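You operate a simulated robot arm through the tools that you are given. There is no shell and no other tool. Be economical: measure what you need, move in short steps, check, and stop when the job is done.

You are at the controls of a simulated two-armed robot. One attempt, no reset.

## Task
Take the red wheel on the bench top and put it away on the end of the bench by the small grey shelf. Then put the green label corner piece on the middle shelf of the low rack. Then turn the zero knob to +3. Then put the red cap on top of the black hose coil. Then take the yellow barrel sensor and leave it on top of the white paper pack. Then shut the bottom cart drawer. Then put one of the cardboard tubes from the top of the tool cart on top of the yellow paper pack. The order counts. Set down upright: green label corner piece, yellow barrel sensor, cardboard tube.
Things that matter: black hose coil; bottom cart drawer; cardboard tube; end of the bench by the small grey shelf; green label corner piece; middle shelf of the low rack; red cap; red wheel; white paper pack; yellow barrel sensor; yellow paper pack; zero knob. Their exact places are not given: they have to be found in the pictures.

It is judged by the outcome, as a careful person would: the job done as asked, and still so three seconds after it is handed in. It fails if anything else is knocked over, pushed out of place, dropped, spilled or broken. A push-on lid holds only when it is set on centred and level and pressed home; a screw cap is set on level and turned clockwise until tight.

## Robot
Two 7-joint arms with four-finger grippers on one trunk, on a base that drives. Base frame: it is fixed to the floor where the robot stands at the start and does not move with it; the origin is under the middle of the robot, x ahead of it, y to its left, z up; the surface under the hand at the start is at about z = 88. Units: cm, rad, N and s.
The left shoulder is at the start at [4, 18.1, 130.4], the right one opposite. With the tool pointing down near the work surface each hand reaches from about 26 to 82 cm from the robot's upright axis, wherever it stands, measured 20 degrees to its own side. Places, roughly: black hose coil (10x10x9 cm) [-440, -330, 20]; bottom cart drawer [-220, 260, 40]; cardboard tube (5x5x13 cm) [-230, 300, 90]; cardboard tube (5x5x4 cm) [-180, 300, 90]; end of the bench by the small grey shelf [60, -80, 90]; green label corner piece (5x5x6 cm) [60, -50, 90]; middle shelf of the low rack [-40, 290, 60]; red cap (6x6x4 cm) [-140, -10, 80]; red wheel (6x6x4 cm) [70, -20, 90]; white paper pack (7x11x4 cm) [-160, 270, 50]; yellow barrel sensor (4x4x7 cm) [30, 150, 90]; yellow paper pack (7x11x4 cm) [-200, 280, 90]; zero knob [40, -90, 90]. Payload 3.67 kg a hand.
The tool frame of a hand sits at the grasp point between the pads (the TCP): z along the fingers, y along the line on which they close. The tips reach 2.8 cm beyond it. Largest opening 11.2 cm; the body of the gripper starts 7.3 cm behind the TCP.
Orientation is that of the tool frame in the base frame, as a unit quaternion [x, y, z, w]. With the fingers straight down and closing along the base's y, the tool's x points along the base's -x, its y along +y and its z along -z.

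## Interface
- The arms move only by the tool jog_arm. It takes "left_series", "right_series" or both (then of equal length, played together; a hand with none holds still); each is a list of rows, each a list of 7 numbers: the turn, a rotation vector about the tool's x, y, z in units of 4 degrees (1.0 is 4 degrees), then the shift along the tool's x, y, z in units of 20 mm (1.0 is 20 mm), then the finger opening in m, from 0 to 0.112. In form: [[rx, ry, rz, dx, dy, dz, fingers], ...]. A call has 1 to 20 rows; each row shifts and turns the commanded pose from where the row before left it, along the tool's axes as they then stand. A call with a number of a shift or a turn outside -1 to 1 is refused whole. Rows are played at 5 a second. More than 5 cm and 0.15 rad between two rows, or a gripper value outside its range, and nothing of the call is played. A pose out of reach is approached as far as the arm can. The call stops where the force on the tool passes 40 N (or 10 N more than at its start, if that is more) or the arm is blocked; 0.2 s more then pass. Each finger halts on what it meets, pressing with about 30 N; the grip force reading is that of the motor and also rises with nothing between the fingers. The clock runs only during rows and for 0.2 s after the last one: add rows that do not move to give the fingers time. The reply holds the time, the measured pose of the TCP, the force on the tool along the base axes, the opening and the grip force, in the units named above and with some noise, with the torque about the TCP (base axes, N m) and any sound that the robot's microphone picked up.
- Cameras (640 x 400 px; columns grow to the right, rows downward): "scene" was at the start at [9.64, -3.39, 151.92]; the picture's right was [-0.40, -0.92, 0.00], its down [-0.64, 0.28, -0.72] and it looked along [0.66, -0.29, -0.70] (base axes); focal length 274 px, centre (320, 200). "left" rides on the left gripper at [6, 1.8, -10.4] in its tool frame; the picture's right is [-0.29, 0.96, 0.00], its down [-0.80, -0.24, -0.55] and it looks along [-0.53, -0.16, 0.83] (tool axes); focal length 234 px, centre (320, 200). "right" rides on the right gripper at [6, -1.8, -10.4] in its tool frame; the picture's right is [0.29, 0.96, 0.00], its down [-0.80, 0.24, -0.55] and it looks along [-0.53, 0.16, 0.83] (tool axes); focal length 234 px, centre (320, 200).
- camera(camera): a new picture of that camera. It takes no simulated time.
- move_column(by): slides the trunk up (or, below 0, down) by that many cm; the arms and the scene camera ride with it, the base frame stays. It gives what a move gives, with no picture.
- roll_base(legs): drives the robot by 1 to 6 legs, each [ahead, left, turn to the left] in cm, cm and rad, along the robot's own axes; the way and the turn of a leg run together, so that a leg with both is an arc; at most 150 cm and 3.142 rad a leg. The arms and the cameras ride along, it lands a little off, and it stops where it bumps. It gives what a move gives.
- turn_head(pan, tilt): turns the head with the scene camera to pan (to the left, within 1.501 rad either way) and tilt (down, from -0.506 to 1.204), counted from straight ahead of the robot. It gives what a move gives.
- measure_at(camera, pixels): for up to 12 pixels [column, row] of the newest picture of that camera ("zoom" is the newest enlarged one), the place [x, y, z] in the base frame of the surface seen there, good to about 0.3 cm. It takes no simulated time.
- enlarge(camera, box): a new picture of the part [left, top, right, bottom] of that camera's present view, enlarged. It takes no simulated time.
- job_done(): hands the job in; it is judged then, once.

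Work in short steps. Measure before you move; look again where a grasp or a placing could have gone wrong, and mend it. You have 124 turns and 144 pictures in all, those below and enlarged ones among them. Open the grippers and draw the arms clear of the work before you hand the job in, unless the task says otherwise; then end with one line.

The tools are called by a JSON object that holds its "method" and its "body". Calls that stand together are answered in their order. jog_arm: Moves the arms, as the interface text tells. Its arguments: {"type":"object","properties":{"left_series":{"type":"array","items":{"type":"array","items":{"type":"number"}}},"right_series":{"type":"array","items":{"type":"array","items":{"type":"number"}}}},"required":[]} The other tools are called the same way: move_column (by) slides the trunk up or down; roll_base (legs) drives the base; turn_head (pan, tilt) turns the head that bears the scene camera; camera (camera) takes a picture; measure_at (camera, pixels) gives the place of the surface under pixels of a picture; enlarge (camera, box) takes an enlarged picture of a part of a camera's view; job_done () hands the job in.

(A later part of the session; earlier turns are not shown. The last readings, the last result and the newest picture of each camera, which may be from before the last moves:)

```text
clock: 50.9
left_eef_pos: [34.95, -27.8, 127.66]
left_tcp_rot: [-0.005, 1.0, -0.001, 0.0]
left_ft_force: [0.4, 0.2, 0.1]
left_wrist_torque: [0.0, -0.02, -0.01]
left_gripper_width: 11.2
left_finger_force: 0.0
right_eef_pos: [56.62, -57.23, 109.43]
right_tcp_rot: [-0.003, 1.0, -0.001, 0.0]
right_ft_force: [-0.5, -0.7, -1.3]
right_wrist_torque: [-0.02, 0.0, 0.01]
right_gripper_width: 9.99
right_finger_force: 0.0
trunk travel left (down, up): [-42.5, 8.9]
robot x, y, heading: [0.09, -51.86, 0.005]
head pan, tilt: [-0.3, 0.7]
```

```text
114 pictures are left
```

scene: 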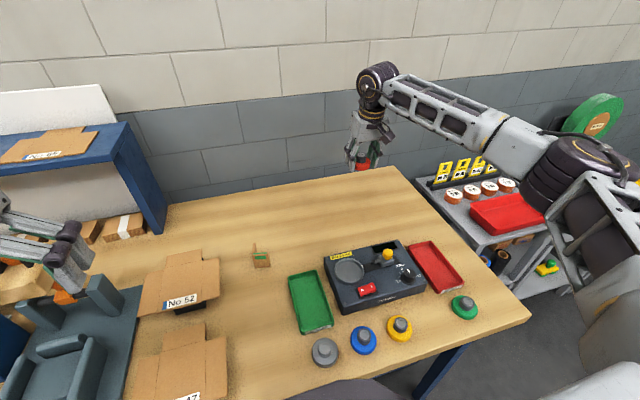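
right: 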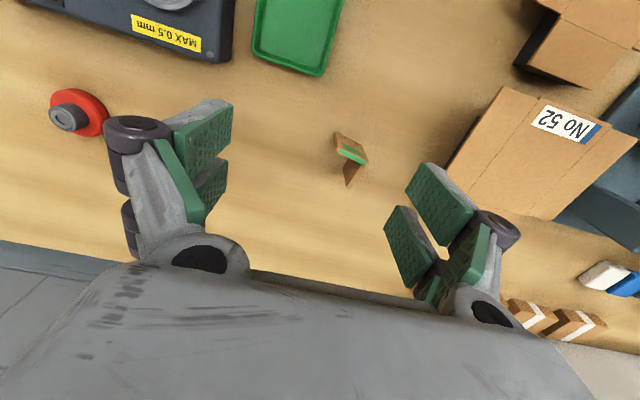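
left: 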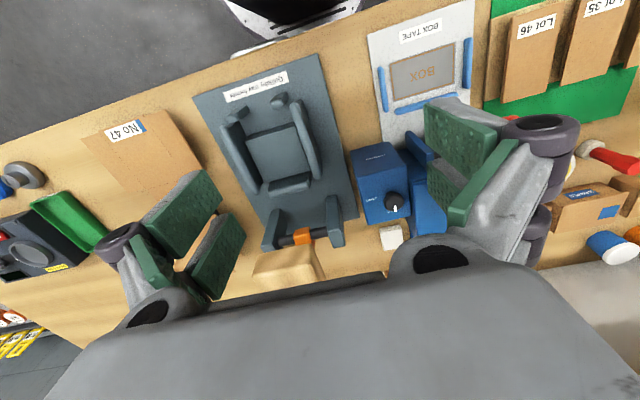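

The corner piece has a near wall facing me and a second wall at its left end running back. Before choosing the grasp I look at the rack to the left.

{"method": "measure_at", "body": {"camera": "right", "pixels": [[350, 153], [338, 147], [364, 160], [340, 135], [367, 152], [350, 165], [345, 185]]}}

{"method": "enlarge", "body": {"camera": "right", "box": [310, 120, 390, 195]}}

{"method": "turn_head", "body": {"pan": 1.5, "tilt": 0.2}}

{"method": "camera", "body": {"camera": "scene"}}

```text
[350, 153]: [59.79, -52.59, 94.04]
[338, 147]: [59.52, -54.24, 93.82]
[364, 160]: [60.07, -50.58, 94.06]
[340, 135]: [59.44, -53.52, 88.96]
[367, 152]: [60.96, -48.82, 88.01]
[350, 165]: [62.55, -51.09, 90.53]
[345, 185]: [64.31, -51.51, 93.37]
```

```text
5.33 times, centred on (350, 158) of right
```

zoom: 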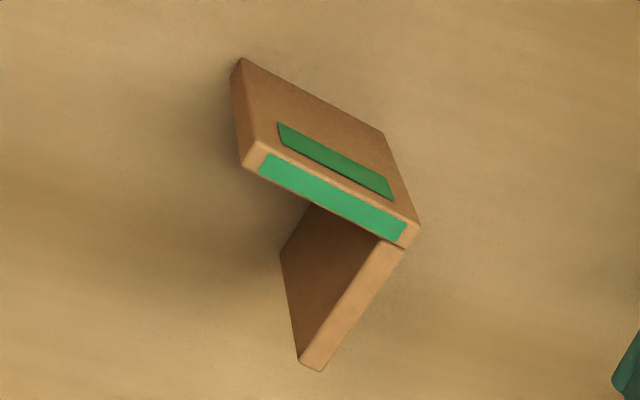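

```text
clock: 52.7
left_eef_pos: [35.06, -27.94, 127.71]
left_tcp_rot: [-0.004, 1.0, 0.0, 0.0]
left_ft_force: [0.7, 0.1, -1.0]
left_wrist_torque: [0.0, 0.03, 0.03]
left_gripper_width: 11.2
left_finger_force: 0.0
right_eef_pos: [56.6, -57.24, 109.64]
right_tcp_rot: [-0.004, 1.0, 0.0, 0.0]
right_ft_force: [-0.3, 0.1, 0.3]
right_wrist_torque: [-0.02, 0.02, 0.04]
right_gripper_width: 9.99
right_finger_force: 0.0
trunk travel left (down, up): [-42.5, 8.9]
robot x, y, heading: [0.09, -51.46, 0.01]
head pan, tilt: [1.499, 0.201]
```

```text
112 pictures are left
```

scene: 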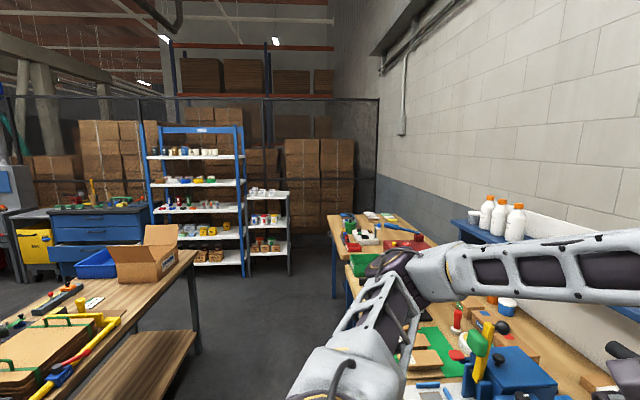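

{"method": "enlarge", "body": {"camera": "scene", "box": [140, 170, 300, 280]}}

{"method": "measure_at", "body": {"camera": "scene", "pixels": [[268, 195], [268, 228], [268, 254], [250, 228], [286, 228], [290, 275], [247, 275], [200, 210], [100, 225], [345, 222], [268, 270]]}}

```text
3.64 times, centred on (220, 225) of scene
```

zoom: 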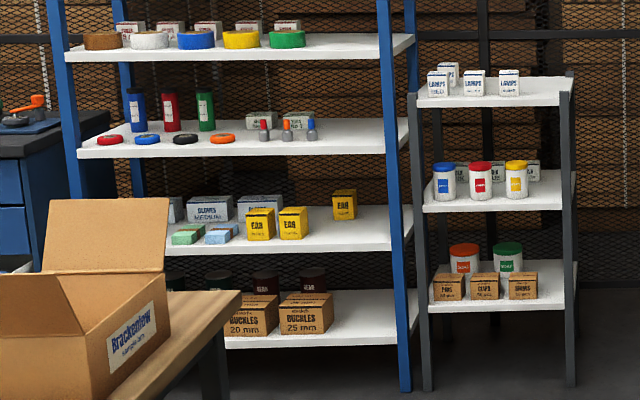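

```text
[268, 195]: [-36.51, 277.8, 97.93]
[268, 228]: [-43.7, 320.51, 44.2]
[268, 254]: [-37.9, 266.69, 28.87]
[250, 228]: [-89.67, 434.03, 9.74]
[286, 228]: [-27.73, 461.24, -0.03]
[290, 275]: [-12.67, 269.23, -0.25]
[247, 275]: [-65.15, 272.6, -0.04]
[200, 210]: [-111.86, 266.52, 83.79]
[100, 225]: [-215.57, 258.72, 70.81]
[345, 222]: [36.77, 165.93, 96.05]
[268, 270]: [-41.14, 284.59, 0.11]
```

The low rack has three shelves (z≈29, 63, 98), so the middle shelf needs a slanted hand. I will grasp the corner piece across its 5 cm near wall with a 45° forward pitch, yawed about -9°; first I orient the hand above and before it.

{"method": "jog_arm", "body": {"right_series": [[0, 0, 0.8, 0.9, 0.9, 0, 0.1], [0, 0, 0.8, 0.9, 0.9, 0, 0.1], [0, 0, 0.7, 0.9, 0.9, 0, 0.1], [0, -1, 0, 0, 0.5, 0, 0.1], [0, -1, 0, 0, 0, 0, 0.1], [0, -1, 0, 0, 0, 0, 0.1], [0, -1, 0, 0, 0, 0, 0.1], [0, -1, 0, 0, 0, 0, 0.1], [0, -1, 0, 0, 0, 0, 0.1], [0, -1, 0, 0, 0, 0, 0.1], [0, -1, 0, 0, 0, 0, 0.1], [0, -1, 0, 0, 0, 0, 0.1], [0, -1, 0, 0, 0, 0, 0.1], [0, -1, 0, 0, 0, 0, 0.1]]}}

{"method": "turn_head", "body": {"pan": 0, "tilt": 0.85}}

{"method": "camera", "body": {"camera": "scene"}}

{"method": "camera", "body": {"camera": "right"}}

```text
clock: 55.7
left_eef_pos: [34.95, -27.91, 127.7]
left_tcp_rot: [-0.004, 1.0, 0.0, 0.0]
left_ft_force: [0.6, 0.7, 0.0]
left_wrist_torque: [-0.03, -0.02, 0.0]
left_gripper_width: 11.24
left_finger_force: 0.0
right_eef_pos: [51.73, -50.63, 109.42]
right_tcp_rot: [0.071, 0.924, -0.029, 0.375]
right_ft_force: [-0.3, 0.5, -0.4]
right_wrist_torque: [0.0, 0.01, 0.01]
right_gripper_width: 9.98
right_finger_force: 0.1
trunk travel left (down, up): [-42.5, 8.9]
robot x, y, heading: [0.13, -51.73, 0.003]
head pan, tilt: [1.499, 0.201]
```

```text
clock: 57.3
left_eef_pos: [34.99, -27.96, 127.68]
left_tcp_rot: [-0.004, 1.0, 0.0, 0.001]
left_ft_force: [0.5, 0.5, 0.0]
left_wrist_torque: [-0.01, -0.02, -0.03]
left_gripper_width: 11.22
left_finger_force: 0.1
right_eef_pos: [51.82, -50.59, 109.43]
right_tcp_rot: [0.071, 0.925, -0.029, 0.373]
right_ft_force: [0.3, 0.6, 0.0]
right_wrist_torque: [-0.04, 0.03, 0.01]
right_gripper_width: 9.98
right_finger_force: 0.0
trunk travel left (down, up): [-42.5, 8.9]
robot x, y, heading: [0.17, -51.5, 0.008]
head pan, tilt: [0.0, 0.85]
```

```text
110 pictures are left
```

scene: 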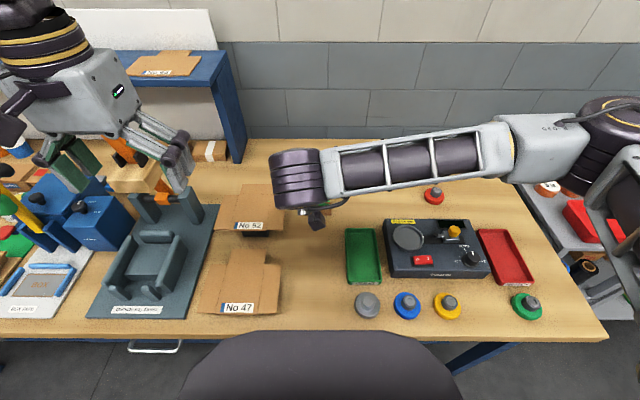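

```text
109 pictures are left
```

right: 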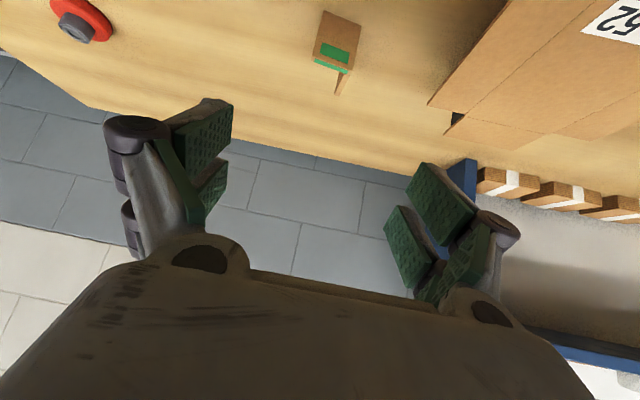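

Hand pitched 44°. I shift to about 9 cm short of the grasp along the approach and look.

{"method": "jog_arm", "body": {"right_series": [[0, 0, 0, 0.8, -0.04, 0.6, 0.1], [0, 0, 0, 0.8, -0.04, 0.6, 0.1], [0, 0, 0, 0.8, -0.04, 0.6, 0.1], [0, 0, 0, 0.85, -0.05, 0.6, 0.1], [0, 0, 0, 0, 0, 0.8, 0.1], [0, 0, 0, 0, 0, 0.8, 0.1], [0, 0, 0, 0, 0, 0.8, 0.1], [0, 0, 0, 0, 0, 0, 0.1]]}}

{"method": "camera", "body": {"camera": "right"}}

{"method": "measure_at", "body": {"camera": "right", "pixels": [[320, 60], [320, 100]]}}

```text
clock: 59.1
left_eef_pos: [34.94, -27.86, 127.67]
left_tcp_rot: [-0.005, 1.0, -0.001, 0.0]
left_ft_force: [0.2, 0.5, 0.3]
left_wrist_torque: [0.01, -0.01, 0.03]
left_gripper_width: 11.23
left_finger_force: 0.0
right_eef_pos: [53.62, -51.32, 97.99]
right_tcp_rot: [0.072, 0.924, -0.029, 0.373]
right_ft_force: [-0.5, 0.1, -0.8]
right_wrist_torque: [-0.02, 0.0, -0.01]
right_gripper_width: 10.0
right_finger_force: 0.0
trunk travel left (down, up): [-42.5, 8.9]
robot x, y, heading: [0.12, -51.72, 0.007]
head pan, tilt: [0.0, 0.85]
```

```text
108 pictures are left
```

right: 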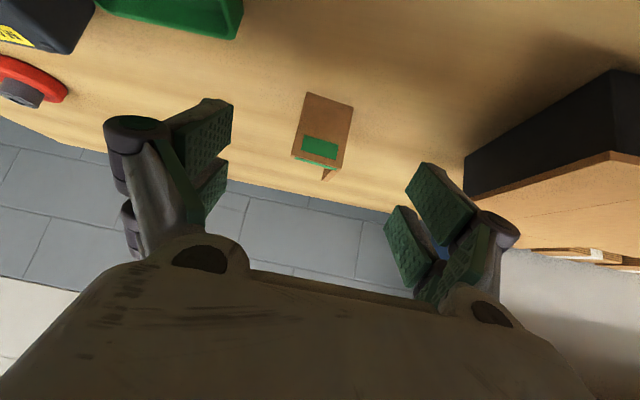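

```text
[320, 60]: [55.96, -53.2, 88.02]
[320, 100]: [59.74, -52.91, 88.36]
```

I measure the piece's corners and the dark box edge at (465,190) to check the finger lane.

{"method": "measure_at", "body": {"camera": "right", "pixels": [[307, 95], [352, 106], [294, 156], [341, 166], [466, 190], [464, 160], [325, 178]]}}

{"method": "enlarge", "body": {"camera": "right", "box": [280, 80, 370, 190]}}

```text
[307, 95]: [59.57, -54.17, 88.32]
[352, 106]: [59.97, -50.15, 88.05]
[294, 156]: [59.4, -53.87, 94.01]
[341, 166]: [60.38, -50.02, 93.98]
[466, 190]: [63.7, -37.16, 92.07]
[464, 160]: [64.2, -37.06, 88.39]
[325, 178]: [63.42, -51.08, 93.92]
```

```text
3.64 times, centred on (325, 135) of right
```

zoom: 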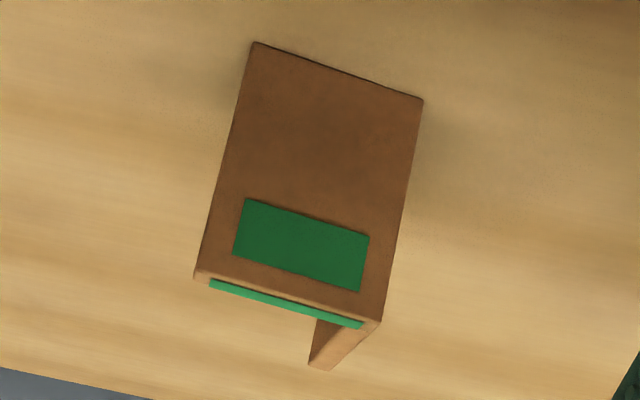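

Near wall runs (59.5,-54.2)→(60.2,-50.1). I advance 9.4 cm along the approach, close and lift slowly.

{"method": "jog_arm", "body": {"right_series": [[0, 0, 0, 0, 0.05, 0.8, 0.1], [0, 0, 0, 0, 0.04, 0.8, 0.1], [0, 0, 0, 0, 0, 0.8, 0.1], [0, 0, 0, 0, 0, 0.8, 0.1], [0, 0, 0, 0, 0, 0.8, 0.1], [0, 0, 0, 0, 0, 0.65, 0.1], [0, 0, 0, 0, 0, 0, 0.1], [0, 0, 0, 0, 0, 0, 0.06], [0, 0, 0, 0, 0, 0, 0.0], [0, 0, 0, 0, 0, 0, 0.0], [0, 0, 0, 0, 0, 0, 0.0]]}}

{"method": "camera", "body": {"camera": "right"}}

```text
clock: 61.5
left_eef_pos: [34.83, -28.01, 127.77]
left_tcp_rot: [-0.004, 1.0, 0.0, 0.001]
left_ft_force: [0.5, -0.4, 0.2]
left_wrist_torque: [0.01, 0.01, -0.01]
left_gripper_width: 11.17
left_finger_force: 0.2
right_eef_pos: [60.07, -52.3, 91.7]
right_tcp_rot: [0.072, 0.923, -0.029, 0.376]
right_ft_force: [-1.5, -4.0, 24.2]
right_wrist_torque: [-0.43, 0.12, 0.0]
right_gripper_width: 4.27
right_finger_force: 30.2
trunk travel left (down, up): [-42.5, 8.9]
robot x, y, heading: [0.33, -51.16, 0.001]
head pan, tilt: [0.0, 0.85]
```

```text
106 pictures are left
```

right: 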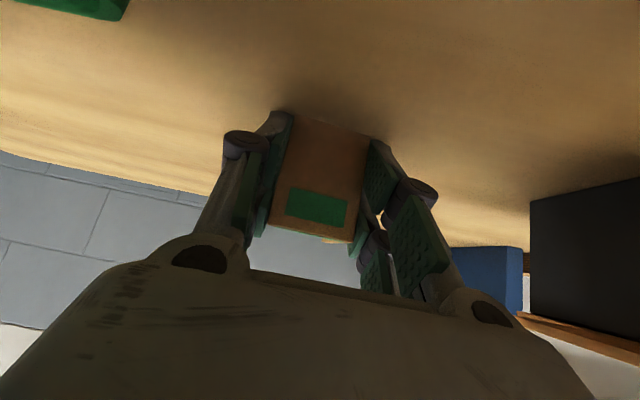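

Gripped at 4.27 cm with the tips touching the bench. I lift 14 cm gently.

{"method": "jog_arm", "body": {"right_series": [[0, 0, 0, -0.17, 0, -0.18, 0.0], [0, 0, 0, -0.35, 0, -0.36, 0.0], [0, 0, 0, -0.35, 0, -0.36, 0.0], [0, 0, 0, -0.35, 0, -0.36, 0.0], [0, 0, 0, -0.35, 0, -0.36, 0.0], [0, 0, 0, -0.35, 0, -0.36, 0.0], [0, 0, 0, -0.35, 0, -0.36, 0.0], [0, 0, 0, -0.35, 0, -0.36, 0.0], [0, 0, 0, -0.35, 0, -0.36, 0.0], [0, 0, 0, -0.35, 0, -0.36, 0.0], [0, 0, 0, -0.35, 0, -0.36, 0.0], [0, 0, 0, -0.35, 0, -0.36, 0.0], [0, 0, 0, -0.35, 0, -0.36, 0.0], [0, 0, 0, -0.35, 0, -0.36, 0.0], [0, 0, 0, -0.17, 0, -0.18, 0.0]]}}

{"method": "camera", "body": {"camera": "right"}}

{"method": "turn_head", "body": {"pan": 1.5, "tilt": 0.5}}

{"method": "camera", "body": {"camera": "scene"}}

```text
clock: 64.7
left_eef_pos: [34.94, -27.87, 127.64]
left_tcp_rot: [-0.004, 1.0, 0.0, 0.001]
left_ft_force: [0.0, 0.7, -0.6]
left_wrist_torque: [0.01, 0.02, -0.01]
left_gripper_width: 11.18
left_finger_force: 0.0
right_eef_pos: [60.09, -52.14, 105.28]
right_tcp_rot: [0.072, 0.924, -0.029, 0.374]
right_ft_force: [1.1, 0.6, 1.1]
right_wrist_torque: [-0.01, 0.0, -0.02]
right_gripper_width: 4.22
right_finger_force: 30.0
trunk travel left (down, up): [-42.5, 8.9]
robot x, y, heading: [-0.01, -51.29, 0.01]
head pan, tilt: [0.0, 0.85]
```

```text
105 pictures are left
```

right: 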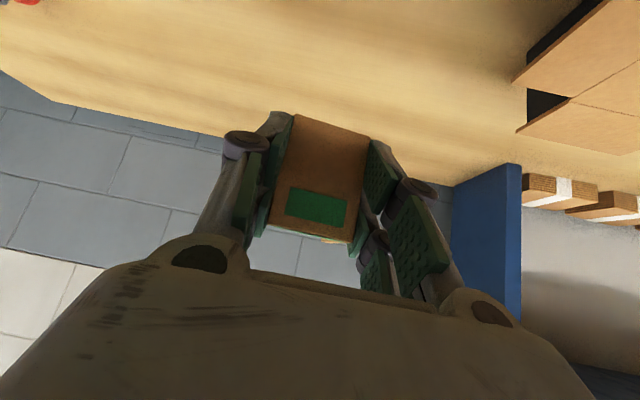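

```text
clock: 66.3
left_eef_pos: [34.98, -27.79, 127.65]
left_tcp_rot: [-0.004, 1.0, 0.0, 0.0]
left_ft_force: [-0.3, 0.2, 0.8]
left_wrist_torque: [0.01, -0.03, -0.03]
left_gripper_width: 11.21
left_finger_force: 0.0
right_eef_pos: [60.11, -51.95, 105.27]
right_tcp_rot: [0.072, 0.925, -0.029, 0.373]
right_ft_force: [0.6, -0.5, -0.5]
right_wrist_torque: [-0.02, -0.02, -0.02]
right_gripper_width: 4.23
right_finger_force: 29.5
trunk travel left (down, up): [-42.5, 8.9]
robot x, y, heading: [0.17, -51.33, 0.011]
head pan, tilt: [1.499, 0.499]
```

```text
104 pictures are left
```

scene: 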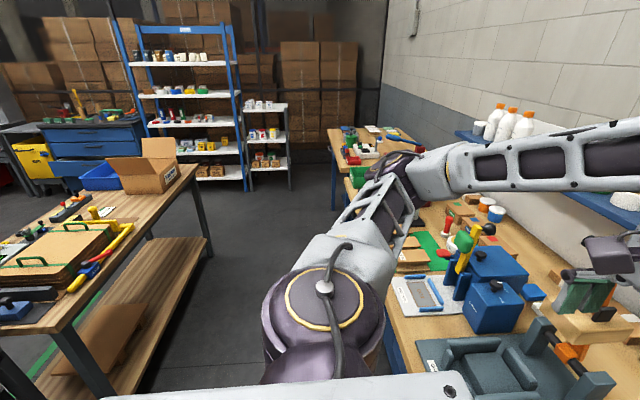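

The piece is held. I measure the aisle: edges of the left bench and clear floor.

{"method": "measure_at", "body": {"camera": "scene", "pixels": [[193, 172], [130, 270], [70, 320], [213, 243], [205, 252], [330, 132], [333, 205], [345, 225], [290, 188], [248, 188], [100, 180], [250, 260]]}}

```text
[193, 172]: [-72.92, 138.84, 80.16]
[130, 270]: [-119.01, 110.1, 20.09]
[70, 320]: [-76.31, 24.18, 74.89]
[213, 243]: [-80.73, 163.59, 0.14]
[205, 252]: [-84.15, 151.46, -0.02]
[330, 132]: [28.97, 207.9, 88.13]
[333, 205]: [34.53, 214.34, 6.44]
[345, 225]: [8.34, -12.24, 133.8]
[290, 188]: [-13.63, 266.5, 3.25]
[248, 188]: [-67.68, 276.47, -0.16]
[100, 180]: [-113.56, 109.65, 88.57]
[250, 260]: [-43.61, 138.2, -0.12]
```

The aisle runs from x≈-73 (side bench) to x≈27. I draw the hand in, back up 25 cm and turn left 90° in place.

{"method": "jog_arm", "body": {"right_series": [[0, 0, 0, 0.18, -0.05, -0.35, 0.0], [0, 0, 0, 0.36, -0.11, -0.695, 0.0], [0, 0, 0, 0.36, -0.11, -0.695, 0.0], [0, 0, 0, 0.36, -0.11, -0.695, 0.0], [0, 0, 0, 0.36, -0.11, -0.695, 0.0], [0, 0, 0, 0.36, -0.11, -0.695, 0.0], [0, 0, 0, 0.36, -0.11, -0.695, 0.0], [0, 0, 0, 0.36, -0.11, -0.695, 0.0], [0, 0, 0, 0.36, -0.11, -0.695, 0.0], [0, 0, 0, 0.36, -0.11, -0.695, 0.0], [0, 0, 0, 0.18, -0.05, -0.35, 0.0]]}}

{"method": "roll_base", "body": {"legs": [[-25, 0, 0], [0, 0, 1.56]]}}

{"method": "turn_head", "body": {"pan": 0, "tilt": 0.3}}

{"method": "camera", "body": {"camera": "scene"}}

```text
clock: 68.7
left_eef_pos: [34.98, -28.02, 127.65]
left_tcp_rot: [-0.004, 1.0, 0.0, 0.001]
left_ft_force: [0.7, -0.9, -0.9]
left_wrist_torque: [0.02, 0.02, 0.02]
left_gripper_width: 11.17
left_finger_force: 0.1
right_eef_pos: [45.11, -51.98, 110.5]
right_tcp_rot: [0.071, 0.924, -0.029, 0.374]
right_ft_force: [0.0, 0.3, -0.3]
right_wrist_torque: [-0.01, 0.02, -0.01]
right_gripper_width: 4.25
right_finger_force: 30.0
trunk travel left (down, up): [-42.5, 8.9]
robot x, y, heading: [0.04, -51.04, 0.01]
head pan, tilt: [1.499, 0.499]
```

```text
clock: 74.8
left_eef_pos: [-48.15, -16.39, 127.7]
left_tcp_rot: [-0.705, 0.709, 0.0, 0.0]
left_ft_force: [0.2, 1.0, 0.3]
left_wrist_torque: [0.0, -0.04, -0.01]
left_gripper_width: 11.2
left_finger_force: 0.2
right_eef_pos: [-23.89, -6.64, 110.36]
right_tcp_rot: [-0.598, 0.709, 0.242, 0.287]
right_ft_force: [-0.7, 0.2, 0.4]
right_wrist_torque: [0.01, -0.02, 0.02]
right_gripper_width: 4.24
right_finger_force: 30.1
trunk travel left (down, up): [-42.5, 8.9]
robot x, y, heading: [-25.11, -51.54, 1.56]
head pan, tilt: [1.499, 0.499]
```

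```text
clock: 76.4
left_eef_pos: [-48.19, -16.42, 127.74]
left_tcp_rot: [-0.704, 0.71, 0.001, 0.0]
left_ft_force: [0.6, 0.6, 0.1]
left_wrist_torque: [0.02, -0.03, 0.04]
left_gripper_width: 11.21
left_finger_force: 0.1
right_eef_pos: [-23.98, -6.59, 110.47]
right_tcp_rot: [-0.598, 0.708, 0.241, 0.286]
right_ft_force: [0.4, -0.8, -0.2]
right_wrist_torque: [-0.03, 0.03, 0.0]
right_gripper_width: 4.25
right_finger_force: 29.5
trunk travel left (down, up): [-42.5, 8.9]
robot x, y, heading: [-24.76, -51.92, 1.563]
head pan, tilt: [0.0, 0.3]
```

```text
103 pictures are left
```

scene: 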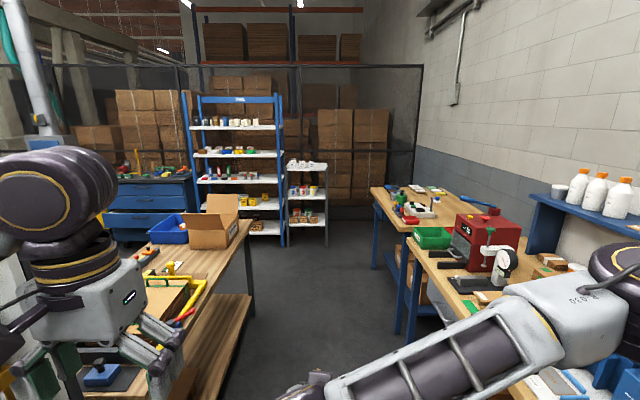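

The way ahead is clear. I drive 220 cm along the aisle toward the rack.

{"method": "roll_base", "body": {"legs": [[110, 0, 0], [110, 0, 0]]}}

{"method": "turn_head", "body": {"pan": 0.1, "tilt": 0.55}}

{"method": "camera", "body": {"camera": "scene"}}

```text
clock: 79.3
left_eef_pos: [-47.27, 21.92, 128.35]
left_tcp_rot: [0.733, -0.68, -0.007, 0.006]
left_ft_force: [-0.7, -0.5, -0.3]
left_wrist_torque: [0.0, 0.02, -0.01]
left_gripper_width: 11.19
left_finger_force: 0.1
right_eef_pos: [-23.93, 33.68, 110.88]
right_tcp_rot: [-0.621, 0.686, 0.263, 0.273]
right_ft_force: [-0.6, 0.5, -1.1]
right_wrist_torque: [-0.04, -0.01, -0.04]
right_gripper_width: 4.25
right_finger_force: 30.2
trunk travel left (down, up): [-42.5, 8.9]
robot x, y, heading: [-23.5, -10.42, 1.635]
head pan, tilt: [0.0, 0.3]
stopped in leg 1: the robot was blocked; the commanded pose is now the measured one
```

```text
clock: 80.1
left_eef_pos: [-47.08, 21.63, 128.42]
left_tcp_rot: [0.732, -0.681, -0.007, 0.006]
left_ft_force: [0.6, 1.0, 0.4]
left_wrist_torque: [0.02, 0.02, 0.0]
left_gripper_width: 11.23
left_finger_force: 0.2
right_eef_pos: [-24.02, 33.61, 111.01]
right_tcp_rot: [-0.621, 0.685, 0.263, 0.274]
right_ft_force: [-0.2, -0.4, -0.5]
right_wrist_torque: [-0.04, -0.04, -0.03]
right_gripper_width: 4.24
right_finger_force: 29.8
trunk travel left (down, up): [-42.5, 8.9]
robot x, y, heading: [-23.6, -9.89, 1.641]
head pan, tilt: [0.099, 0.55]
```

```text
102 pictures are left
```

scene: 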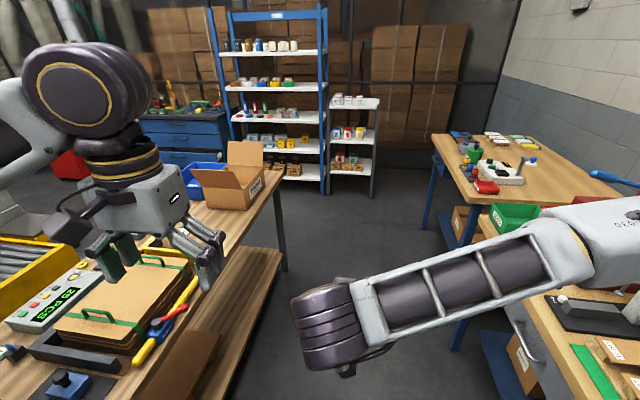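

Something blocked the robot on the left side. I look left and down to find what.

{"method": "turn_head", "body": {"pan": 1.0, "tilt": 0.9}}

{"method": "camera", "body": {"camera": "scene"}}

{"method": "turn_head", "body": {"pan": -0.9, "tilt": 0.9}}

{"method": "camera", "body": {"camera": "scene"}}

```text
clock: 81.3
left_eef_pos: [-47.09, 21.75, 128.41]
left_tcp_rot: [0.732, -0.681, -0.008, 0.006]
left_ft_force: [0.0, 0.2, -0.2]
left_wrist_torque: [-0.13, -0.06, -0.01]
left_gripper_width: 11.2
left_finger_force: 0.0
right_eef_pos: [-24.04, 33.64, 110.95]
right_tcp_rot: [-0.621, 0.686, 0.264, 0.274]
right_ft_force: [0.8, -0.3, 0.7]
right_wrist_torque: [0.01, 0.08, 0.06]
right_gripper_width: 4.24
right_finger_force: 30.3
trunk travel left (down, up): [-42.5, 8.9]
robot x, y, heading: [-24.15, -10.13, 1.638]
head pan, tilt: [1.0, 0.901]
```

```text
101 pictures are left
```

scene: 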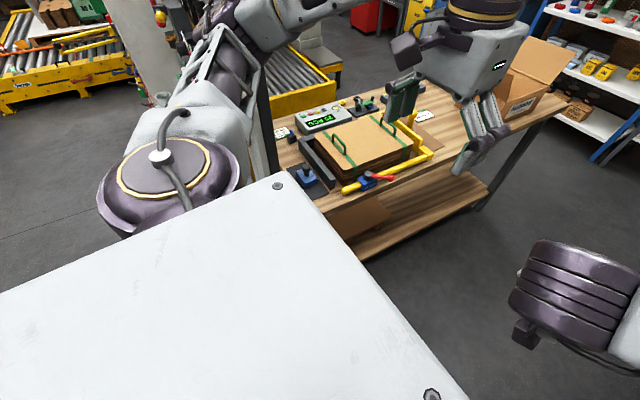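

```text
clock: 83.2
left_eef_pos: [-46.95, 21.81, 128.46]
left_tcp_rot: [0.733, -0.681, -0.009, 0.006]
left_ft_force: [0.4, 0.2, 0.6]
left_wrist_torque: [0.06, 0.05, -0.04]
left_gripper_width: 11.19
left_finger_force: 0.1
right_eef_pos: [-24.06, 33.62, 110.9]
right_tcp_rot: [-0.622, 0.685, 0.264, 0.272]
right_ft_force: [-0.1, 0.3, -0.3]
right_wrist_torque: [0.0, -0.03, -0.03]
right_gripper_width: 4.23
right_finger_force: 30.5
trunk travel left (down, up): [-42.5, 8.9]
robot x, y, heading: [-23.9, -10.09, 1.642]
head pan, tilt: [-0.901, 0.901]
```

```text
100 pictures are left
```

scene: 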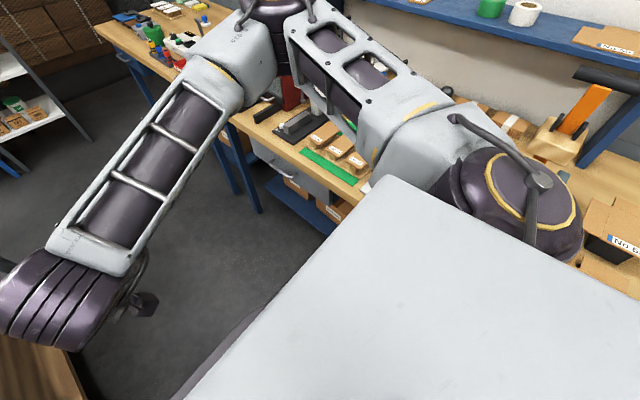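

A dark upright stands near (265,140) beside the left elbow. I go back to that view and measure it.

{"method": "turn_head", "body": {"pan": 1.2, "tilt": 0.7}}

{"method": "camera", "body": {"camera": "scene"}}

```text
clock: 85.2
left_eef_pos: [-47.01, 21.75, 128.46]
left_tcp_rot: [0.732, -0.681, -0.008, 0.007]
left_ft_force: [1.4, -1.0, 0.3]
left_wrist_torque: [0.05, 0.03, -0.03]
left_gripper_width: 11.19
left_finger_force: 0.0
right_eef_pos: [-24.02, 33.7, 111.04]
right_tcp_rot: [-0.621, 0.686, 0.264, 0.273]
right_ft_force: [-0.7, -0.1, -0.8]
right_wrist_torque: [0.01, -0.02, -0.03]
right_gripper_width: 4.23
right_finger_force: 30.6
trunk travel left (down, up): [-42.5, 8.9]
robot x, y, heading: [-23.93, -10.06, 1.64]
head pan, tilt: [1.201, 0.7]
```

```text
99 pictures are left
```

scene: 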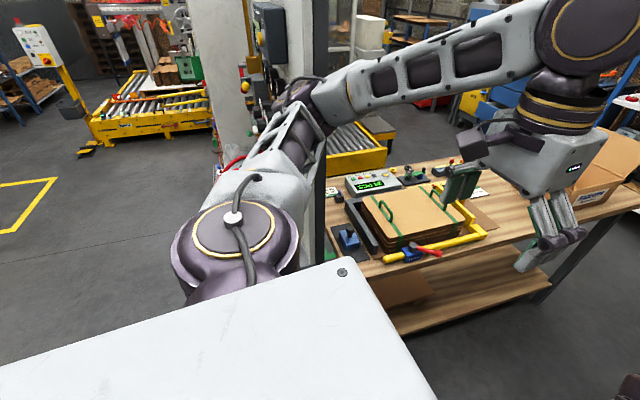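

{"method": "enlarge", "body": {"camera": "scene", "box": [200, 0, 408, 270]}}

{"method": "measure_at", "body": {"camera": "scene", "pixels": [[318, 30], [318, 180], [305, 40], [325, 60], [235, 120], [270, 60], [345, 255], [325, 240], [300, 170], [330, 190], [300, 100], [335, 20]]}}

```text
1.48 times, centred on (304, 135) of scene
```

zoom: 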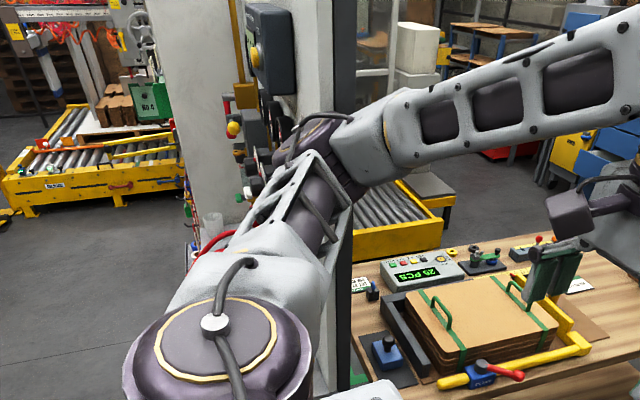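

```text
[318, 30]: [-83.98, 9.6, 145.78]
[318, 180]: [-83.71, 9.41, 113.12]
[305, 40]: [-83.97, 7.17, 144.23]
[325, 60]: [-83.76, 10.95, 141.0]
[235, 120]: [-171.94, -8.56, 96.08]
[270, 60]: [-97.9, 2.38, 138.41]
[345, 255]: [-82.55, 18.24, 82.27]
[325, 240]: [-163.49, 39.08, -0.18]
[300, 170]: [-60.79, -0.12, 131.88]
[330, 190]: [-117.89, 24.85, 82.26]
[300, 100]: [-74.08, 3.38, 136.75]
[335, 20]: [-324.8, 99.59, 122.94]
```

The left elbow touched an upright panel at x≈-84, y≈9. I back off, straighten, shift 14 cm right, and continue.

{"method": "roll_base", "body": {"legs": [[-6, 0, 0], [0, -14, -0.07], [60, 0, 0]]}}

{"method": "camera", "body": {"camera": "scene"}}

```text
clock: 90.2
left_eef_pos: [-31.7, 79.77, 127.51]
left_tcp_rot: [-0.703, 0.711, -0.004, -0.003]
left_ft_force: [0.1, -0.5, 0.1]
left_wrist_torque: [0.02, -0.01, 0.01]
left_gripper_width: 11.2
left_finger_force: 0.1
right_eef_pos: [-7.36, 89.32, 110.44]
right_tcp_rot: [-0.596, 0.71, 0.24, 0.288]
right_ft_force: [0.7, 0.1, 0.6]
right_wrist_torque: [-0.01, -0.02, -0.01]
right_gripper_width: 4.24
right_finger_force: 29.6
trunk travel left (down, up): [-42.5, 8.9]
robot x, y, heading: [-8.58, 44.21, 1.555]
head pan, tilt: [1.201, 0.7]
```

```text
97 pictures are left
```

scene: 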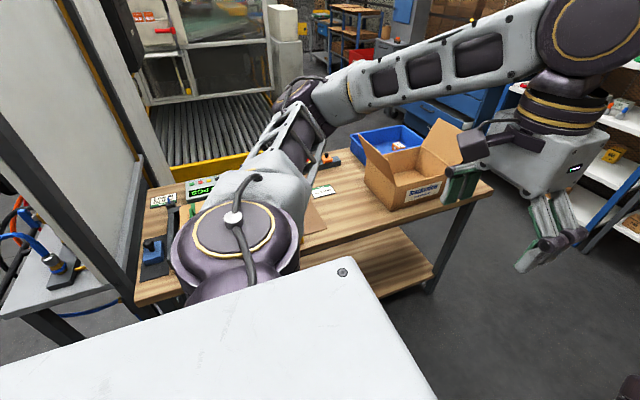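

Past the panel, which still stands. I drive on 110 cm, then view the rack.

{"method": "roll_base", "body": {"legs": [[110, 5, 0.02]]}}

{"method": "turn_head", "body": {"pan": 0.15, "tilt": 0.6}}

{"method": "camera", "body": {"camera": "scene"}}

```text
clock: 96.0
left_eef_pos: [-36.27, 190.23, 127.4]
left_tcp_rot: [0.708, -0.706, 0.004, 0.002]
left_ft_force: [0.1, 0.0, 1.0]
left_wrist_torque: [0.0, 0.0, 0.0]
left_gripper_width: 11.21
left_finger_force: 0.0
right_eef_pos: [-12.09, 200.38, 110.43]
right_tcp_rot: [-0.601, 0.706, 0.243, 0.286]
right_ft_force: [0.3, -1.0, -0.3]
right_wrist_torque: [0.03, 0.01, -0.02]
right_gripper_width: 4.26
right_finger_force: 29.7
trunk travel left (down, up): [-42.5, 8.9]
robot x, y, heading: [-12.91, 155.4, 1.569]
head pan, tilt: [1.201, 0.7]
```

```text
clock: 97.3
left_eef_pos: [-36.23, 190.37, 127.43]
left_tcp_rot: [0.707, -0.707, 0.004, 0.002]
left_ft_force: [-0.3, -0.1, 0.0]
left_wrist_torque: [0.0, 0.01, 0.0]
left_gripper_width: 11.19
left_finger_force: 0.0
right_eef_pos: [-11.95, 200.39, 110.37]
right_tcp_rot: [-0.601, 0.706, 0.242, 0.286]
right_ft_force: [0.1, -0.2, -0.4]
right_wrist_torque: [0.0, -0.01, -0.02]
right_gripper_width: 4.25
right_finger_force: 30.3
trunk travel left (down, up): [-42.5, 8.9]
robot x, y, heading: [-12.83, 155.1, 1.566]
head pan, tilt: [0.15, 0.6]
```

```text
96 pictures are left
```

scene: 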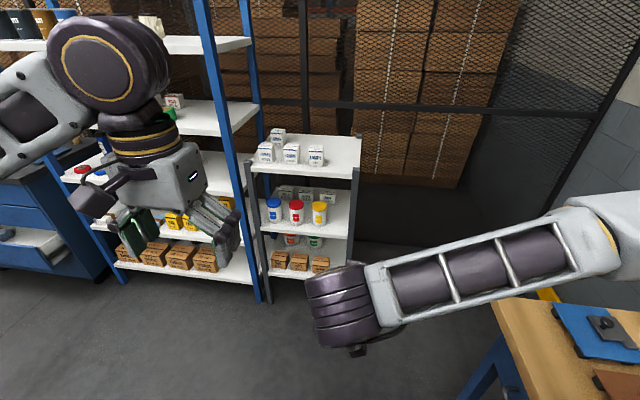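

{"method": "enlarge", "body": {"camera": "scene", "box": [240, 120, 370, 300]}}

{"method": "measure_at", "body": {"camera": "scene", "pixels": [[260, 230], [340, 238], [335, 225], [320, 214], [296, 212], [330, 178], [345, 175], [255, 172], [350, 200], [273, 212], [310, 232], [345, 262]]}}

```text
2.22 times, centred on (305, 210) of scene
```

zoom: 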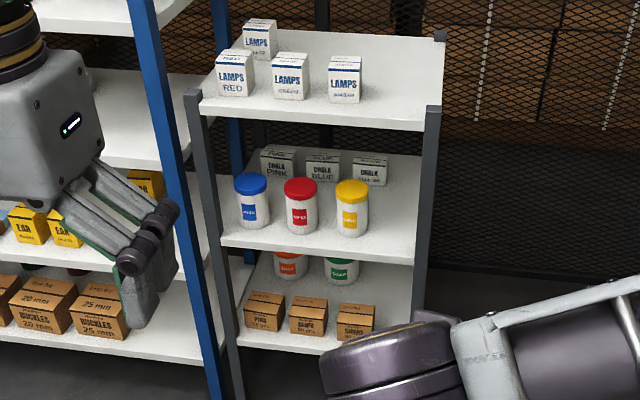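

```text
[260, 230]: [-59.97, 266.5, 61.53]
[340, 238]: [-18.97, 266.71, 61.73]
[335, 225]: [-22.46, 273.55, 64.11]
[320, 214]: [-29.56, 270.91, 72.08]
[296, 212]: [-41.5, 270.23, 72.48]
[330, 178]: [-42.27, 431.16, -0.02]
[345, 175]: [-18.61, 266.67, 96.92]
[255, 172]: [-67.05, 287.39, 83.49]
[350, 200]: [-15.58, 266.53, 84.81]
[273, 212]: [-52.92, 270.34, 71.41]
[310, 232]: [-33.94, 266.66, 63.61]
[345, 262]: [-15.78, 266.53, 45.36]
```

The middle shelf (z 64, front edge y 266.5) has a free slot at its right, between the yellow jar (x≈-26) and the right post (x≈-18). I drive up to it and lower the trunk.

{"method": "roll_base", "body": {"legs": [[51, 0, 0], [0, 19, 0]]}}

{"method": "move_column", "body": {"by": -30}}

{"method": "turn_head", "body": {"pan": -0.2, "tilt": 0.75}}

{"method": "camera", "body": {"camera": "scene"}}

{"method": "camera", "body": {"camera": "right"}}

```text
clock: 101.6
left_eef_pos: [-54.84, 242.15, 127.5]
left_tcp_rot: [0.707, -0.707, 0.004, 0.003]
left_ft_force: [0.6, -1.1, 0.4]
left_wrist_torque: [0.0, 0.01, 0.0]
left_gripper_width: 11.23
left_finger_force: 0.1
right_eef_pos: [-30.57, 252.11, 110.41]
right_tcp_rot: [-0.6, 0.707, 0.242, 0.285]
right_ft_force: [0.4, -0.1, 0.6]
right_wrist_torque: [-0.04, -0.02, 0.03]
right_gripper_width: 4.27
right_finger_force: 29.9
trunk travel left (down, up): [-42.5, 8.9]
robot x, y, heading: [-31.69, 207.17, 1.569]
head pan, tilt: [0.15, 0.6]
```

```text
clock: 104.6
left_eef_pos: [-55.06, 242.19, 97.34]
left_tcp_rot: [0.707, -0.707, 0.004, 0.003]
left_ft_force: [-0.4, 0.4, 0.4]
left_wrist_torque: [0.02, -0.05, -0.01]
left_gripper_width: 11.21
left_finger_force: 0.0
right_eef_pos: [-30.91, 252.05, 80.52]
right_tcp_rot: [-0.6, 0.706, 0.242, 0.286]
right_ft_force: [0.5, -0.3, -0.1]
right_wrist_torque: [0.0, 0.0, 0.0]
right_gripper_width: 4.26
right_finger_force: 30.1
trunk travel left (down, up): [-12.5, 38.9]
robot x, y, heading: [-31.41, 207.2, 1.57]
head pan, tilt: [0.15, 0.6]
```

```text
clock: 105.4
left_eef_pos: [-54.95, 242.26, 97.46]
left_tcp_rot: [0.707, -0.707, 0.003, 0.002]
left_ft_force: [0.6, -0.3, -0.7]
left_wrist_torque: [-0.02, 0.01, -0.01]
left_gripper_width: 11.19
left_finger_force: 0.1
right_eef_pos: [-30.77, 252.15, 80.59]
right_tcp_rot: [-0.6, 0.707, 0.242, 0.285]
right_ft_force: [0.1, -0.5, -0.7]
right_wrist_torque: [0.0, 0.02, 0.0]
right_gripper_width: 4.25
right_finger_force: 30.3
trunk travel left (down, up): [-12.5, 38.9]
robot x, y, heading: [-31.7, 206.78, 1.565]
head pan, tilt: [-0.201, 0.75]
```

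```text
94 pictures are left
```

scene: 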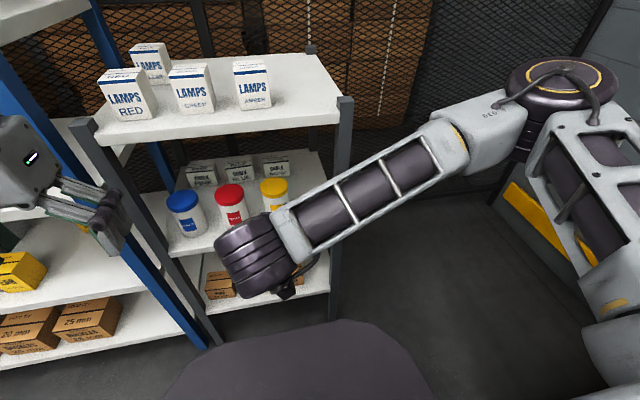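

```text
93 pictures are left
```

right: 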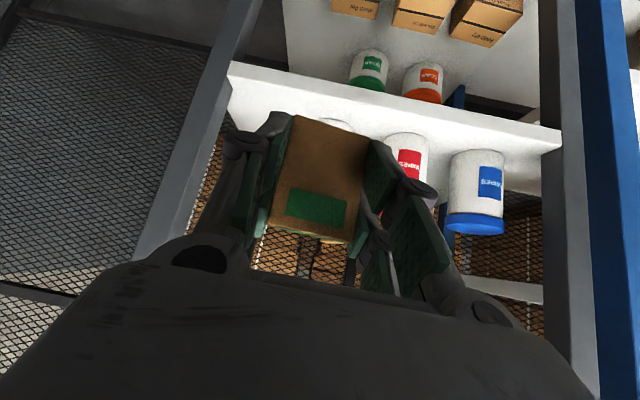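

I measure the elbow and forearm versus the post, and the slot more precisely.

{"method": "measure_at", "body": {"camera": "scene", "pixels": [[560, 80], [445, 130], [350, 190], [260, 245], [345, 105], [340, 240], [325, 160], [275, 190], [262, 190], [289, 190], [310, 200], [273, 165]]}}

{"method": "enlarge", "body": {"camera": "scene", "box": [160, 120, 360, 250]}}

```text
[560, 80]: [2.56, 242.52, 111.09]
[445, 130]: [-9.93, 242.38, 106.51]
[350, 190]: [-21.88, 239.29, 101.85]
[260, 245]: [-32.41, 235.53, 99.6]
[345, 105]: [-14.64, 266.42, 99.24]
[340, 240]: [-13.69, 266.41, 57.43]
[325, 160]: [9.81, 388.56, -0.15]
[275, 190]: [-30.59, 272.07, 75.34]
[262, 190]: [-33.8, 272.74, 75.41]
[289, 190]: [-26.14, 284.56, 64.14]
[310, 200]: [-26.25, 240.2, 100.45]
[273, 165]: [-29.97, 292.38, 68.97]
```

```text
3.08 times, centred on (260, 185) of scene
```

zoom: 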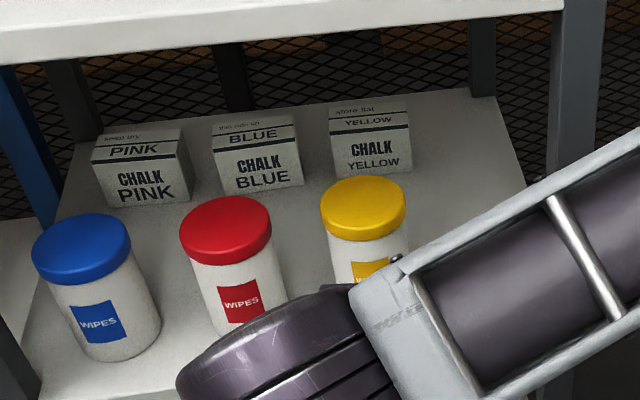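

Slot centre is x≈-22 (jar edge -27, post edge -16.5). I shift the hand sideways, then push in level over the shelf at the present height.

{"method": "jog_arm", "body": {"right_series": [[0, 0, 0, 0, -0.76, 0, 0.0], [0, 0, 0, 0, -0.76, 0, 0.0], [0, 0, 0, 0, -0.76, 0, 0.0], [0, 0, 0, 0, -0.76, 0, 0.0], [0, 0, 0, -0.6, 0, 0.58, 0.0], [0, 0, 0, -0.6, 0, 0.58, 0.0], [0, 0, 0, -0.6, 0, 0.58, 0.0], [0, 0, 0, -0.6, 0, 0.58, 0.0], [0, 0, 0, -0.6, 0, 0.58, 0.0], [0, 0, 0, -0.6, 0, 0.58, 0.0], [0, 0, 0, -0.6, 0, 0.58, 0.0], [0, 0, 0, -0.6, 0, 0.58, 0.0], [0, 0, 0, -0.6, 0, 0.58, 0.0], [0, 0, 0, -0.6, 0, 0.58, 0.0], [0, 0, 0, -0.6, 0, 0.58, 0.0]]}}

{"method": "camera", "body": {"camera": "scene"}}

{"method": "camera", "body": {"camera": "right"}}

```text
clock: 108.6
left_eef_pos: [-55.02, 242.14, 97.47]
left_tcp_rot: [0.707, -0.707, 0.003, 0.002]
left_ft_force: [-0.4, 0.1, 0.3]
left_wrist_torque: [-0.01, 0.01, 0.0]
left_gripper_width: 11.19
left_finger_force: 0.0
right_eef_pos: [-21.91, 269.24, 80.33]
right_tcp_rot: [-0.6, 0.707, 0.242, 0.286]
right_ft_force: [0.2, 0.2, -0.2]
right_wrist_torque: [0.02, 0.02, 0.06]
right_gripper_width: 4.28
right_finger_force: 29.6
trunk travel left (down, up): [-12.5, 38.9]
robot x, y, heading: [-31.85, 207.06, 1.567]
head pan, tilt: [-0.201, 0.75]
```

```text
91 pictures are left
```

scene: 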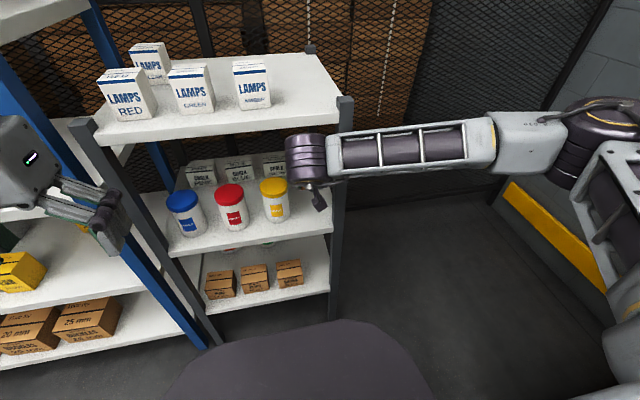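

```text
90 pictures are left
```

right: 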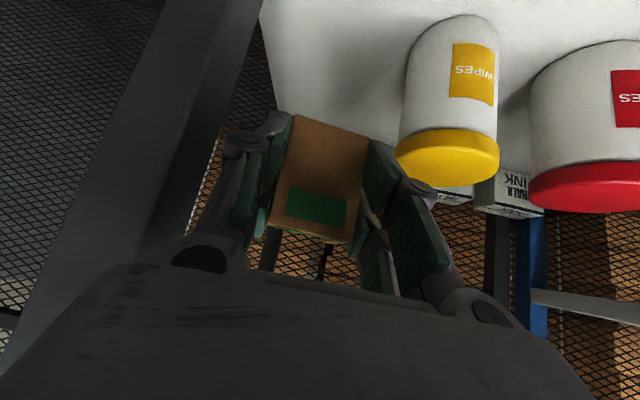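

Well aligned: jar to the left, post to the right, both clear. I lower by the trunk 11.5 cm.

{"method": "move_column", "body": {"by": -11.5}}

{"method": "camera", "body": {"camera": "right"}}

{"method": "camera", "body": {"camera": "scene"}}

```text
clock: 110.1
left_eef_pos: [-55.0, 242.09, 86.03]
left_tcp_rot: [0.707, -0.707, 0.003, 0.002]
left_ft_force: [0.3, -0.9, 0.0]
left_wrist_torque: [-0.03, 0.0, 0.0]
left_gripper_width: 11.21
left_finger_force: 0.1
right_eef_pos: [-22.02, 269.21, 68.96]
right_tcp_rot: [-0.6, 0.707, 0.243, 0.285]
right_ft_force: [0.4, 0.7, 0.2]
right_wrist_torque: [0.06, 0.01, -0.01]
right_gripper_width: 4.25
right_finger_force: 30.0
trunk travel left (down, up): [-1.0, 50.4]
robot x, y, heading: [-31.6, 207.05, 1.565]
head pan, tilt: [-0.201, 0.75]
```

```text
89 pictures are left
```

right: 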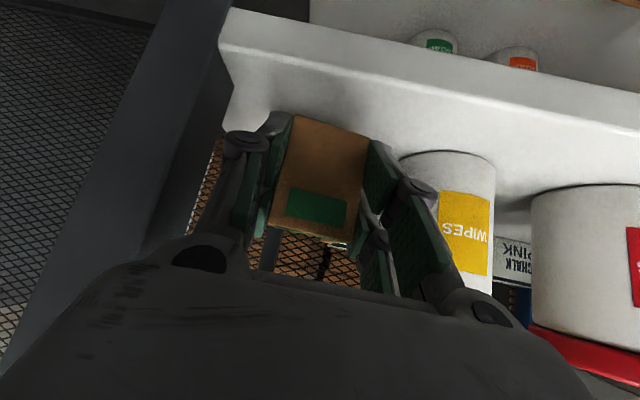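

```text
88 pictures are left
```

scene: 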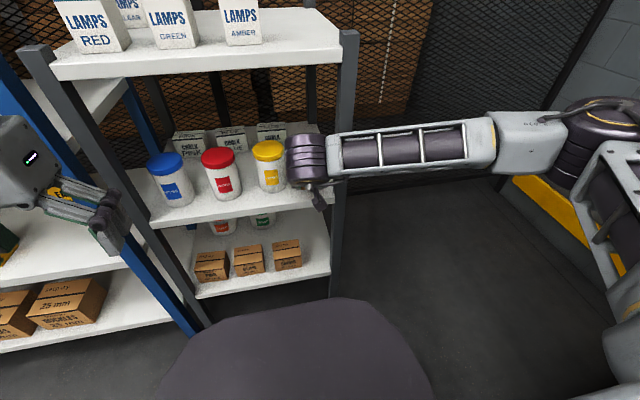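

About 1.2 cm above the shelf; I lower with the arm in 2 mm rows.

{"method": "jog_arm", "body": {"right_series": [[0, 0, 0, 0.07, 0, 0.072, 0.0], [0, 0, 0, 0.07, 0, 0.072, 0.0], [0, 0, 0, 0.07, 0, 0.072, 0.0], [0, 0, 0, 0.07, 0, 0.072, 0.0], [0, 0, 0, 0.07, 0, 0.072, 0.0], [0, 0, 0, 0, 0, 0, 0.0]]}}

{"method": "camera", "body": {"camera": "right"}}

```text
clock: 111.5
left_eef_pos: [-54.92, 242.17, 86.0]
left_tcp_rot: [0.708, -0.707, 0.004, 0.004]
left_ft_force: [0.4, -0.6, 0.2]
left_wrist_torque: [-0.02, 0.03, -0.01]
left_gripper_width: 11.19
left_finger_force: 0.1
right_eef_pos: [-21.87, 269.23, 67.99]
right_tcp_rot: [-0.6, 0.707, 0.242, 0.286]
right_ft_force: [-0.9, 0.8, 0.3]
right_wrist_torque: [0.02, -0.03, 0.02]
right_gripper_width: 4.25
right_finger_force: 30.0
trunk travel left (down, up): [-1.0, 50.4]
robot x, y, heading: [-31.35, 207.29, 1.568]
head pan, tilt: [-0.201, 0.75]
```

```text
87 pictures are left
```

right: 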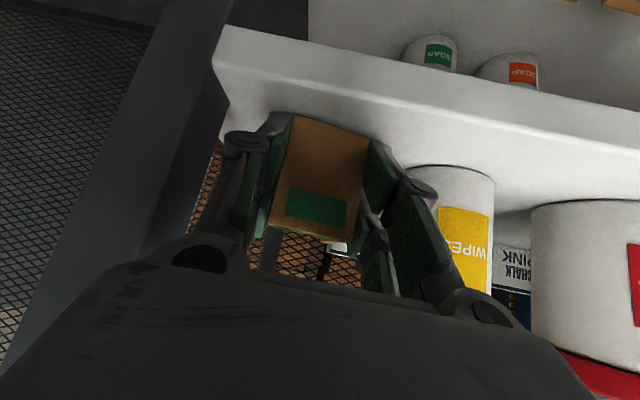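

{"method": "jog_arm", "body": {"right_series": [[0, 0, 0, 0.04, 0, 0.04, 0.0], [0, 0, 0, 0.04, 0, 0.04, 0.0], [0, 0, 0, 0.04, 0, 0.04, 0.0], [0, 0, 0, 0, 0, 0, 0.0]]}}

```text
clock: 112.5
left_eef_pos: [-55.02, 242.28, 85.88]
left_tcp_rot: [-0.707, 0.708, -0.003, -0.003]
left_ft_force: [-0.9, 0.3, 0.4]
left_wrist_torque: [0.01, -0.03, 0.03]
left_gripper_width: 11.18
left_finger_force: 0.1
right_eef_pos: [-21.88, 269.14, 67.78]
right_tcp_rot: [-0.6, 0.706, 0.243, 0.286]
right_ft_force: [-0.3, 1.7, 3.8]
right_wrist_torque: [0.02, 0.04, -0.02]
right_gripper_width: 4.26
right_finger_force: 30.2
trunk travel left (down, up): [-1.0, 50.4]
robot x, y, heading: [-31.87, 207.18, 1.565]
head pan, tilt: [-0.201, 0.75]
```

First contact force is 3.8 N. I settle it 1 mm more, open by 1.6 cm only, and back out along the approach.

{"method": "jog_arm", "body": {"right_series": [[0, 0, 0, 0.03, 0, 0.03, 0.0], [0, 0, 0, 0, 0, 0, 0.045], [0, 0, 0, 0, 0, 0, 0.052], [0, 0, 0, 0, 0, 0, 0.058], [0, 0, 0, 0, 0, 0, 0.058], [0, 0, 0, 0, 0, -0.2, 0.058], [0, 0, 0, 0, 0, -0.4, 0.058], [0, 0, 0, 0, 0, -0.6, 0.058], [0, 0, 0, 0, 0, -0.6, 0.058], [0, 0, 0, 0, 0, -0.6, 0.058], [0, 0, 0, 0, 0, -0.6, 0.058], [0, 0, 0, 0, 0, -0.6, 0.058]]}}

{"method": "camera", "body": {"camera": "right"}}

```text
clock: 115.1
left_eef_pos: [-54.98, 242.18, 85.96]
left_tcp_rot: [-0.707, 0.707, -0.004, -0.003]
left_ft_force: [0.8, -0.9, -0.3]
left_wrist_torque: [0.01, 0.02, 0.01]
left_gripper_width: 11.21
left_finger_force: 0.1
right_eef_pos: [-22.72, 264.37, 72.76]
right_tcp_rot: [-0.6, 0.707, 0.242, 0.286]
right_ft_force: [-0.5, -0.4, 1.1]
right_wrist_torque: [0.03, -0.04, -0.01]
right_gripper_width: 5.82
right_finger_force: 0.0
trunk travel left (down, up): [-1.0, 50.4]
robot x, y, heading: [-31.72, 207.2, 1.566]
head pan, tilt: [-0.201, 0.75]
```

```text
86 pictures are left
```

right: 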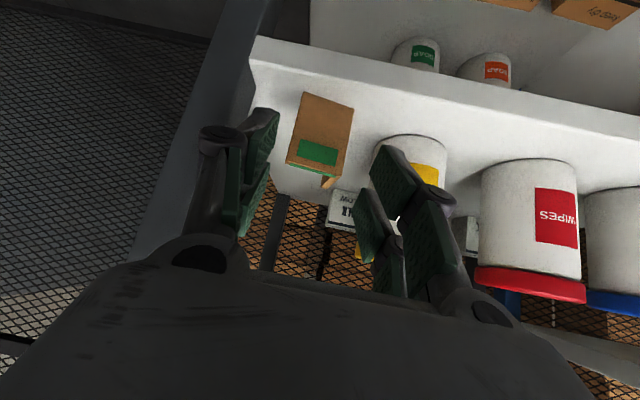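

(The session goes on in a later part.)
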